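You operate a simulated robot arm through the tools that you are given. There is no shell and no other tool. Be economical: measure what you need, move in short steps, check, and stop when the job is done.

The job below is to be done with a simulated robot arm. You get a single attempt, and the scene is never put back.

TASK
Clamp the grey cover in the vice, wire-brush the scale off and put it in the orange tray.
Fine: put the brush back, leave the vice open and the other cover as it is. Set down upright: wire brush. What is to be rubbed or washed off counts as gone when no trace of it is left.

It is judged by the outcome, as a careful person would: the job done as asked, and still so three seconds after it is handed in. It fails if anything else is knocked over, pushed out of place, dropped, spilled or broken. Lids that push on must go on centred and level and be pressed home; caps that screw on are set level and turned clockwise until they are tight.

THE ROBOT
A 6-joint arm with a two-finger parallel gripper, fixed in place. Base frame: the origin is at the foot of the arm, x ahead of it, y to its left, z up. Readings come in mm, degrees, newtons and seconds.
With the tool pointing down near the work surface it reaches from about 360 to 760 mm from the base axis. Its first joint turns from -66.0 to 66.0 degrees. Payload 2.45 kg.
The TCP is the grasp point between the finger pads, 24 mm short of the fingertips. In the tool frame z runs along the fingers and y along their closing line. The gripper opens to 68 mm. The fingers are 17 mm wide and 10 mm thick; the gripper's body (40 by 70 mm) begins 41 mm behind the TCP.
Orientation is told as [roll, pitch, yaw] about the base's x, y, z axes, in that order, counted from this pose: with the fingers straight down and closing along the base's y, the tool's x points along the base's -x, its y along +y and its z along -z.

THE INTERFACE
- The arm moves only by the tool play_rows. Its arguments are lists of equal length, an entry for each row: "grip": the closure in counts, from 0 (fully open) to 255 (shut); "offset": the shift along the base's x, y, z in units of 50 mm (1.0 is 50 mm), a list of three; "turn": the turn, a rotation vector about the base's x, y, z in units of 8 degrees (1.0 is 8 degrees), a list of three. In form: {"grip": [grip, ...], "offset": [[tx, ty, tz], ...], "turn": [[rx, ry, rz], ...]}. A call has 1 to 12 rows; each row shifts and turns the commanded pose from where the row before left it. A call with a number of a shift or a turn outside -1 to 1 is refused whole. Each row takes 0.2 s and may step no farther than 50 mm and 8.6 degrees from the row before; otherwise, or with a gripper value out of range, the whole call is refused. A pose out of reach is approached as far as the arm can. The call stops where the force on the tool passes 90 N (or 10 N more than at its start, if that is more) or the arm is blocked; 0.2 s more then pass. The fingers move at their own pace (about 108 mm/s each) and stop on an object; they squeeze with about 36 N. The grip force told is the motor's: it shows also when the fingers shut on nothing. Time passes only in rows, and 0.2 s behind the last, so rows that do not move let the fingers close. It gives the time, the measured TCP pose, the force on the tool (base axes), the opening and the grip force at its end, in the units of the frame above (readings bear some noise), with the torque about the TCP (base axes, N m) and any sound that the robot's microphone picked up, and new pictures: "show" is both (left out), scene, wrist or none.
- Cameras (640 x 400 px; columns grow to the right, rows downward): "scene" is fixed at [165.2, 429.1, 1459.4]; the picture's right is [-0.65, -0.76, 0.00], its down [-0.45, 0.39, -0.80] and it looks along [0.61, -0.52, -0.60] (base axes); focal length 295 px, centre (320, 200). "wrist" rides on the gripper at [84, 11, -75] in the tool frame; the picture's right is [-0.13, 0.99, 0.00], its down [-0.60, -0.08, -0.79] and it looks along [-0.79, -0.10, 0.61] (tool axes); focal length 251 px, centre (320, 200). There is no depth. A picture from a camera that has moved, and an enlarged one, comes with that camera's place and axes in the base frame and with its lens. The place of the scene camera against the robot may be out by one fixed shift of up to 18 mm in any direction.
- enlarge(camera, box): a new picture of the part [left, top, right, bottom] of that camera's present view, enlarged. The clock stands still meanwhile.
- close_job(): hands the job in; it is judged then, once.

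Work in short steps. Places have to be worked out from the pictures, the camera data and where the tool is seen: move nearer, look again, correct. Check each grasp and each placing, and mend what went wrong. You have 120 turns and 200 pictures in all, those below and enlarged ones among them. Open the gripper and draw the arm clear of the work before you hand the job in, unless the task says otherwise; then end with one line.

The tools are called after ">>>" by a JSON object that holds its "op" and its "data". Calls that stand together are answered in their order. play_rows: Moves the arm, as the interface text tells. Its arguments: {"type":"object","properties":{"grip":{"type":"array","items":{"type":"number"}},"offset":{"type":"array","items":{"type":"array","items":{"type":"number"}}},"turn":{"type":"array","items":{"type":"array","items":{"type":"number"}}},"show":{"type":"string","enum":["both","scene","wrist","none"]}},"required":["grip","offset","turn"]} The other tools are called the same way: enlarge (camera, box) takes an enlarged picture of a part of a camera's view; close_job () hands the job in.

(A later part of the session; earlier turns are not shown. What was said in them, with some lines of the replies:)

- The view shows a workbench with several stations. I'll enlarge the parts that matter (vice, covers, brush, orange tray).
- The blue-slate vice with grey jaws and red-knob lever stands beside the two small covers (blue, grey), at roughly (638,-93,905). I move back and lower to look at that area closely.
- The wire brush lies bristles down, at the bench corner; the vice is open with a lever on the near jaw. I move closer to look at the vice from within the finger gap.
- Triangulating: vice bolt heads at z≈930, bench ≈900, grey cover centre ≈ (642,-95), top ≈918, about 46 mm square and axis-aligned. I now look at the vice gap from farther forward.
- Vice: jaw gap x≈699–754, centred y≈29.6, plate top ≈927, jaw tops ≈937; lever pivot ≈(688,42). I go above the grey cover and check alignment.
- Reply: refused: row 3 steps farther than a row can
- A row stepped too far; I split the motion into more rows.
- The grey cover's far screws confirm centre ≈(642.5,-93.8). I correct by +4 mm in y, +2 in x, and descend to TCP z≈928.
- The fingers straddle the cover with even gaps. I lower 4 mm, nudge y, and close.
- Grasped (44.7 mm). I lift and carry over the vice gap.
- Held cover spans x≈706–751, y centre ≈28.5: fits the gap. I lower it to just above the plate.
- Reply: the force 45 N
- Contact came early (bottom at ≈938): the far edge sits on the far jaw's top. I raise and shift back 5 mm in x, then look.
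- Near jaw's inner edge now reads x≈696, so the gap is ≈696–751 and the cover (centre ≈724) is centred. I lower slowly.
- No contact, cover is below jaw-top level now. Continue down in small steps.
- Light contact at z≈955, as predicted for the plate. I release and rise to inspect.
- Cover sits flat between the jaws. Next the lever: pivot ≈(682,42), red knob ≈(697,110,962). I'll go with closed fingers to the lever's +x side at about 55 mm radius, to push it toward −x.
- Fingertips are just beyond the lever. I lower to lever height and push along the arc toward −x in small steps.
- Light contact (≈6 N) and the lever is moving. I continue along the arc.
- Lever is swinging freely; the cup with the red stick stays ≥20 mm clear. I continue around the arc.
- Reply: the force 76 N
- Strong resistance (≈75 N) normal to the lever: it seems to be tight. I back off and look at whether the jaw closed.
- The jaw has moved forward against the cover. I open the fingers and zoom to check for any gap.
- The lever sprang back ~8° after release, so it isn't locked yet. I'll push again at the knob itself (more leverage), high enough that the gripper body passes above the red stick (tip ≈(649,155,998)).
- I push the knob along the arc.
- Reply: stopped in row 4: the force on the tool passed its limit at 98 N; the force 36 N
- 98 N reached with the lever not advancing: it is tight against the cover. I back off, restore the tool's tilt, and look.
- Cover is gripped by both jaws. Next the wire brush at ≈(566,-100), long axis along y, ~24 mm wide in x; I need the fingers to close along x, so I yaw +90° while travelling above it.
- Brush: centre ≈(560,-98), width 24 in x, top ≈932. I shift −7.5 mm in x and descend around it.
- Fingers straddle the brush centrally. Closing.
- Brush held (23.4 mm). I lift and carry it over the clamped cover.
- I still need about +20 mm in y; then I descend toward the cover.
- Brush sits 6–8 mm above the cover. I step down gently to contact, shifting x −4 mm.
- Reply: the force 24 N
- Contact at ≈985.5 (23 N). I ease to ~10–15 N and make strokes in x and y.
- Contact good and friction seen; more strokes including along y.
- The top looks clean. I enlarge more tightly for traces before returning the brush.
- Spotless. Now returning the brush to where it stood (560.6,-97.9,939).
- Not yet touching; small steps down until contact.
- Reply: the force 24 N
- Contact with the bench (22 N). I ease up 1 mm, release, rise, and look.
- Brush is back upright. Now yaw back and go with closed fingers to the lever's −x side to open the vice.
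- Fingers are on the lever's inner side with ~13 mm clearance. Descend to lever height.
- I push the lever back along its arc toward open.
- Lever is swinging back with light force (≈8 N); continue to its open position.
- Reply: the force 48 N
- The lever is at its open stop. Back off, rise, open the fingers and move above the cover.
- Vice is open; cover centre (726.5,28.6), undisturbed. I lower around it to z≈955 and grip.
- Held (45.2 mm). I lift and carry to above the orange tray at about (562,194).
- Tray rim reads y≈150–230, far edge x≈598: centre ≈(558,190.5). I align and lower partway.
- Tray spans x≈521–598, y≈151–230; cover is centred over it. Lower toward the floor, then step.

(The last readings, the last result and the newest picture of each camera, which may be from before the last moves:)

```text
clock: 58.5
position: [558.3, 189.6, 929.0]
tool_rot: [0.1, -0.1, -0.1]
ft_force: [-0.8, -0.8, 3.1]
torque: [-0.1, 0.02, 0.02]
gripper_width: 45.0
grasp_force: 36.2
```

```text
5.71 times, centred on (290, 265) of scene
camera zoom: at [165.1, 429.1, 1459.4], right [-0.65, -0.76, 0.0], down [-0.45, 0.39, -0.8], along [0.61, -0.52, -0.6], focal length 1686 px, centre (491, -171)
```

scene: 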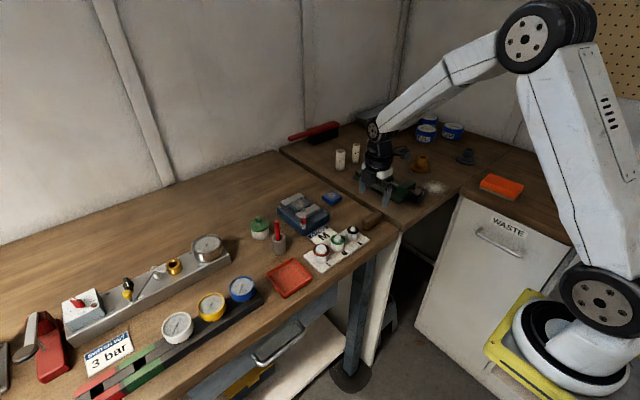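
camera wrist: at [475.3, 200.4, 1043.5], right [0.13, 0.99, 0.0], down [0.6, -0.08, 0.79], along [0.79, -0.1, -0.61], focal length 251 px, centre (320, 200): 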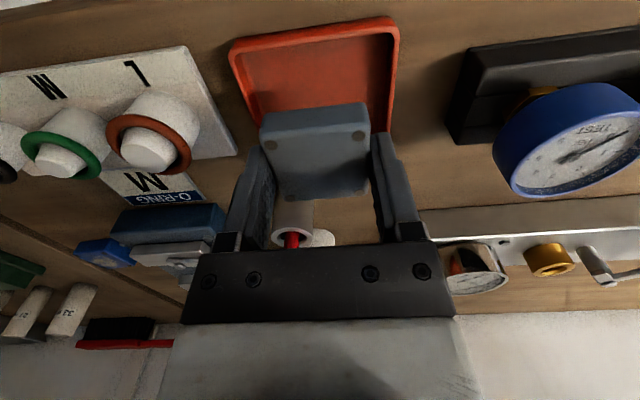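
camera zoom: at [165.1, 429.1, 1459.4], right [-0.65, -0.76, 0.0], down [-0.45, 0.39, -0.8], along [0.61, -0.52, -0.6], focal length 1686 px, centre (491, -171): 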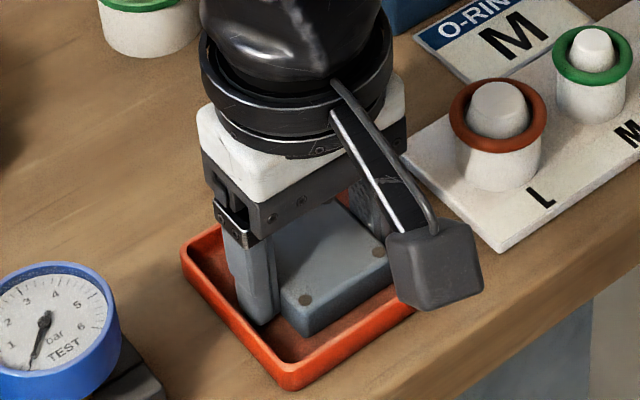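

Contact with the tray floor. I open only slightly (to ~49 mm) so the fingers don't push the tray walls, then rise.

>>> {"op": "play_rows", "data": {"grip": [70, 70, 70, 70, 70, 70], "offset": [[0, 0, 0], [0, 0, 0], [0, 0, 0.2], [0, 0, 0.5], [0, 0, 0.9], [0, 0, 0.9]], "turn": [[0, 0, 0], [0, 0, 0], [0, 0, 0], [0, 0, 0], [0, 0, 0], [0, 0, 0]], "show": "wrist"}}

>>> {"op": "enlarge", "data": {"camera": "scene", "box": [240, 220, 340, 300]}}

```text
clock: 59.9
position: [557.7, 190.0, 1053.2]
tool_rot: [0.0, 0.1, -0.1]
ft_force: [0.7, -1.2, 0.5]
torque: [-0.01, -0.01, 0.0]
gripper_width: 49.4
grasp_force: 0.1
camera wrist: at [473.2, 200.9, 1128.4], right [0.13, 0.99, 0.0], down [0.6, -0.08, 0.79], along [0.79, -0.1, -0.61], focal length 251 px, centre (320, 200)
```

wrist: 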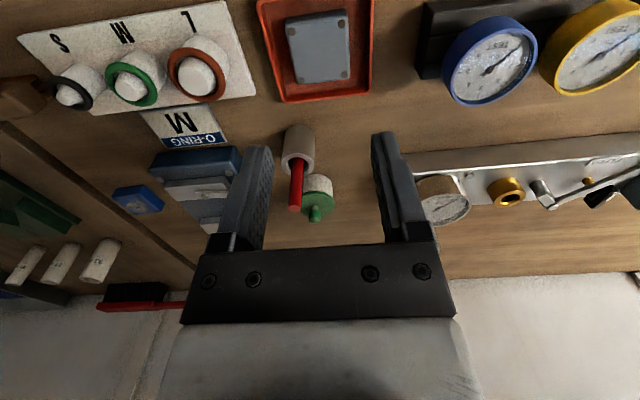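

```text
5.00 times, centred on (290, 260) of scene
camera zoom: at [165.2, 429.1, 1459.4], right [-0.65, -0.76, 0.0], down [-0.45, 0.39, -0.8], along [0.61, -0.52, -0.6], focal length 1475 px, centre (470, -100)
```

zoom: 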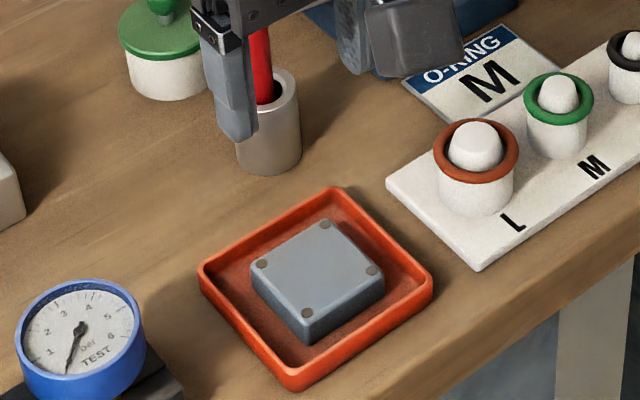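

The clean cover lies flat in the tray. I open fully, draw the arm up and back, and take a last look at everything.

>>> {"op": "play_rows", "data": {"grip": [0, 0, 0, 0, 0], "offset": [[0, 0, 0.9], [0, 0, 0.9], [-0.3, -0.8, 0.3], [-0.3, -0.8, 0.3], [-0.3, -0.8, 0.3]], "turn": [[0, 0, 0], [0, 0, 0], [0, 0, 0], [0, 0, 0], [0, 0, 0]], "show": "both"}}

>>> {"op": "enlarge", "data": {"camera": "scene", "box": [240, 170, 400, 300]}}

```text
clock: 61.1
position: [514.4, 70.3, 1188.2]
tool_rot: [0.2, -0.1, 0.0]
ft_force: [0.6, -0.2, -0.3]
torque: [0.04, -0.03, 0.0]
gripper_width: 67.8
grasp_force: 0.0
camera wrist: at [429.3, 80.9, 1262.7], right [0.13, 0.99, 0.0], down [0.6, -0.08, 0.79], along [0.79, -0.1, -0.61], focal length 251 px, centre (320, 200)
```

scene: 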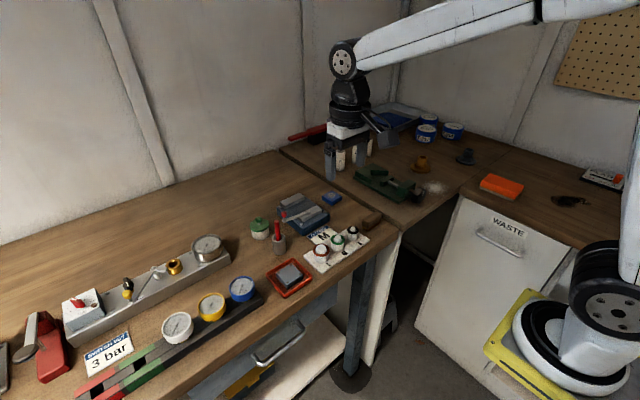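
wrist: 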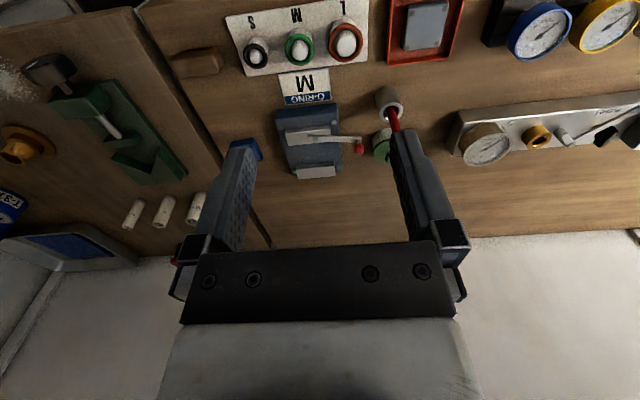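

```text
3.08 times, centred on (320, 235) of scene
camera zoom: at [165.2, 429.1, 1459.4], right [-0.65, -0.76, 0.0], down [-0.45, 0.39, -0.8], along [0.61, -0.52, -0.6], focal length 908 px, centre (320, 92)
```

zoom: 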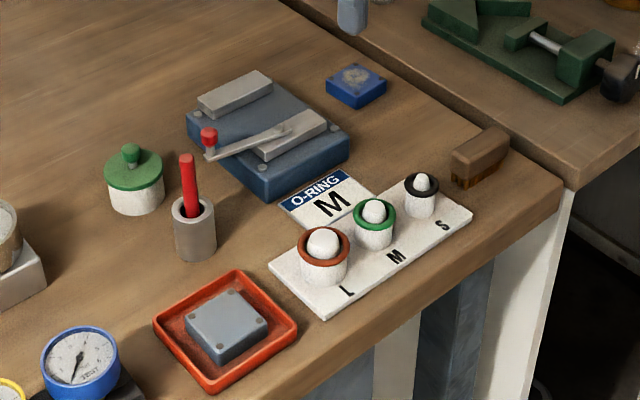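

Everything is in place: cover clean in the tray, vice open, brush upright at its spot, blue cover untouched. Handing in.

>>> {"op": "close_job", "data": {}}

```text
The job is handed in.
```

The grey cover was clamped in the vice and wire-brushed until no scale showed, and it now lies flat in the orange tray. The brush is back upright in its place, the vice is open, and the blue cover was left as it was.
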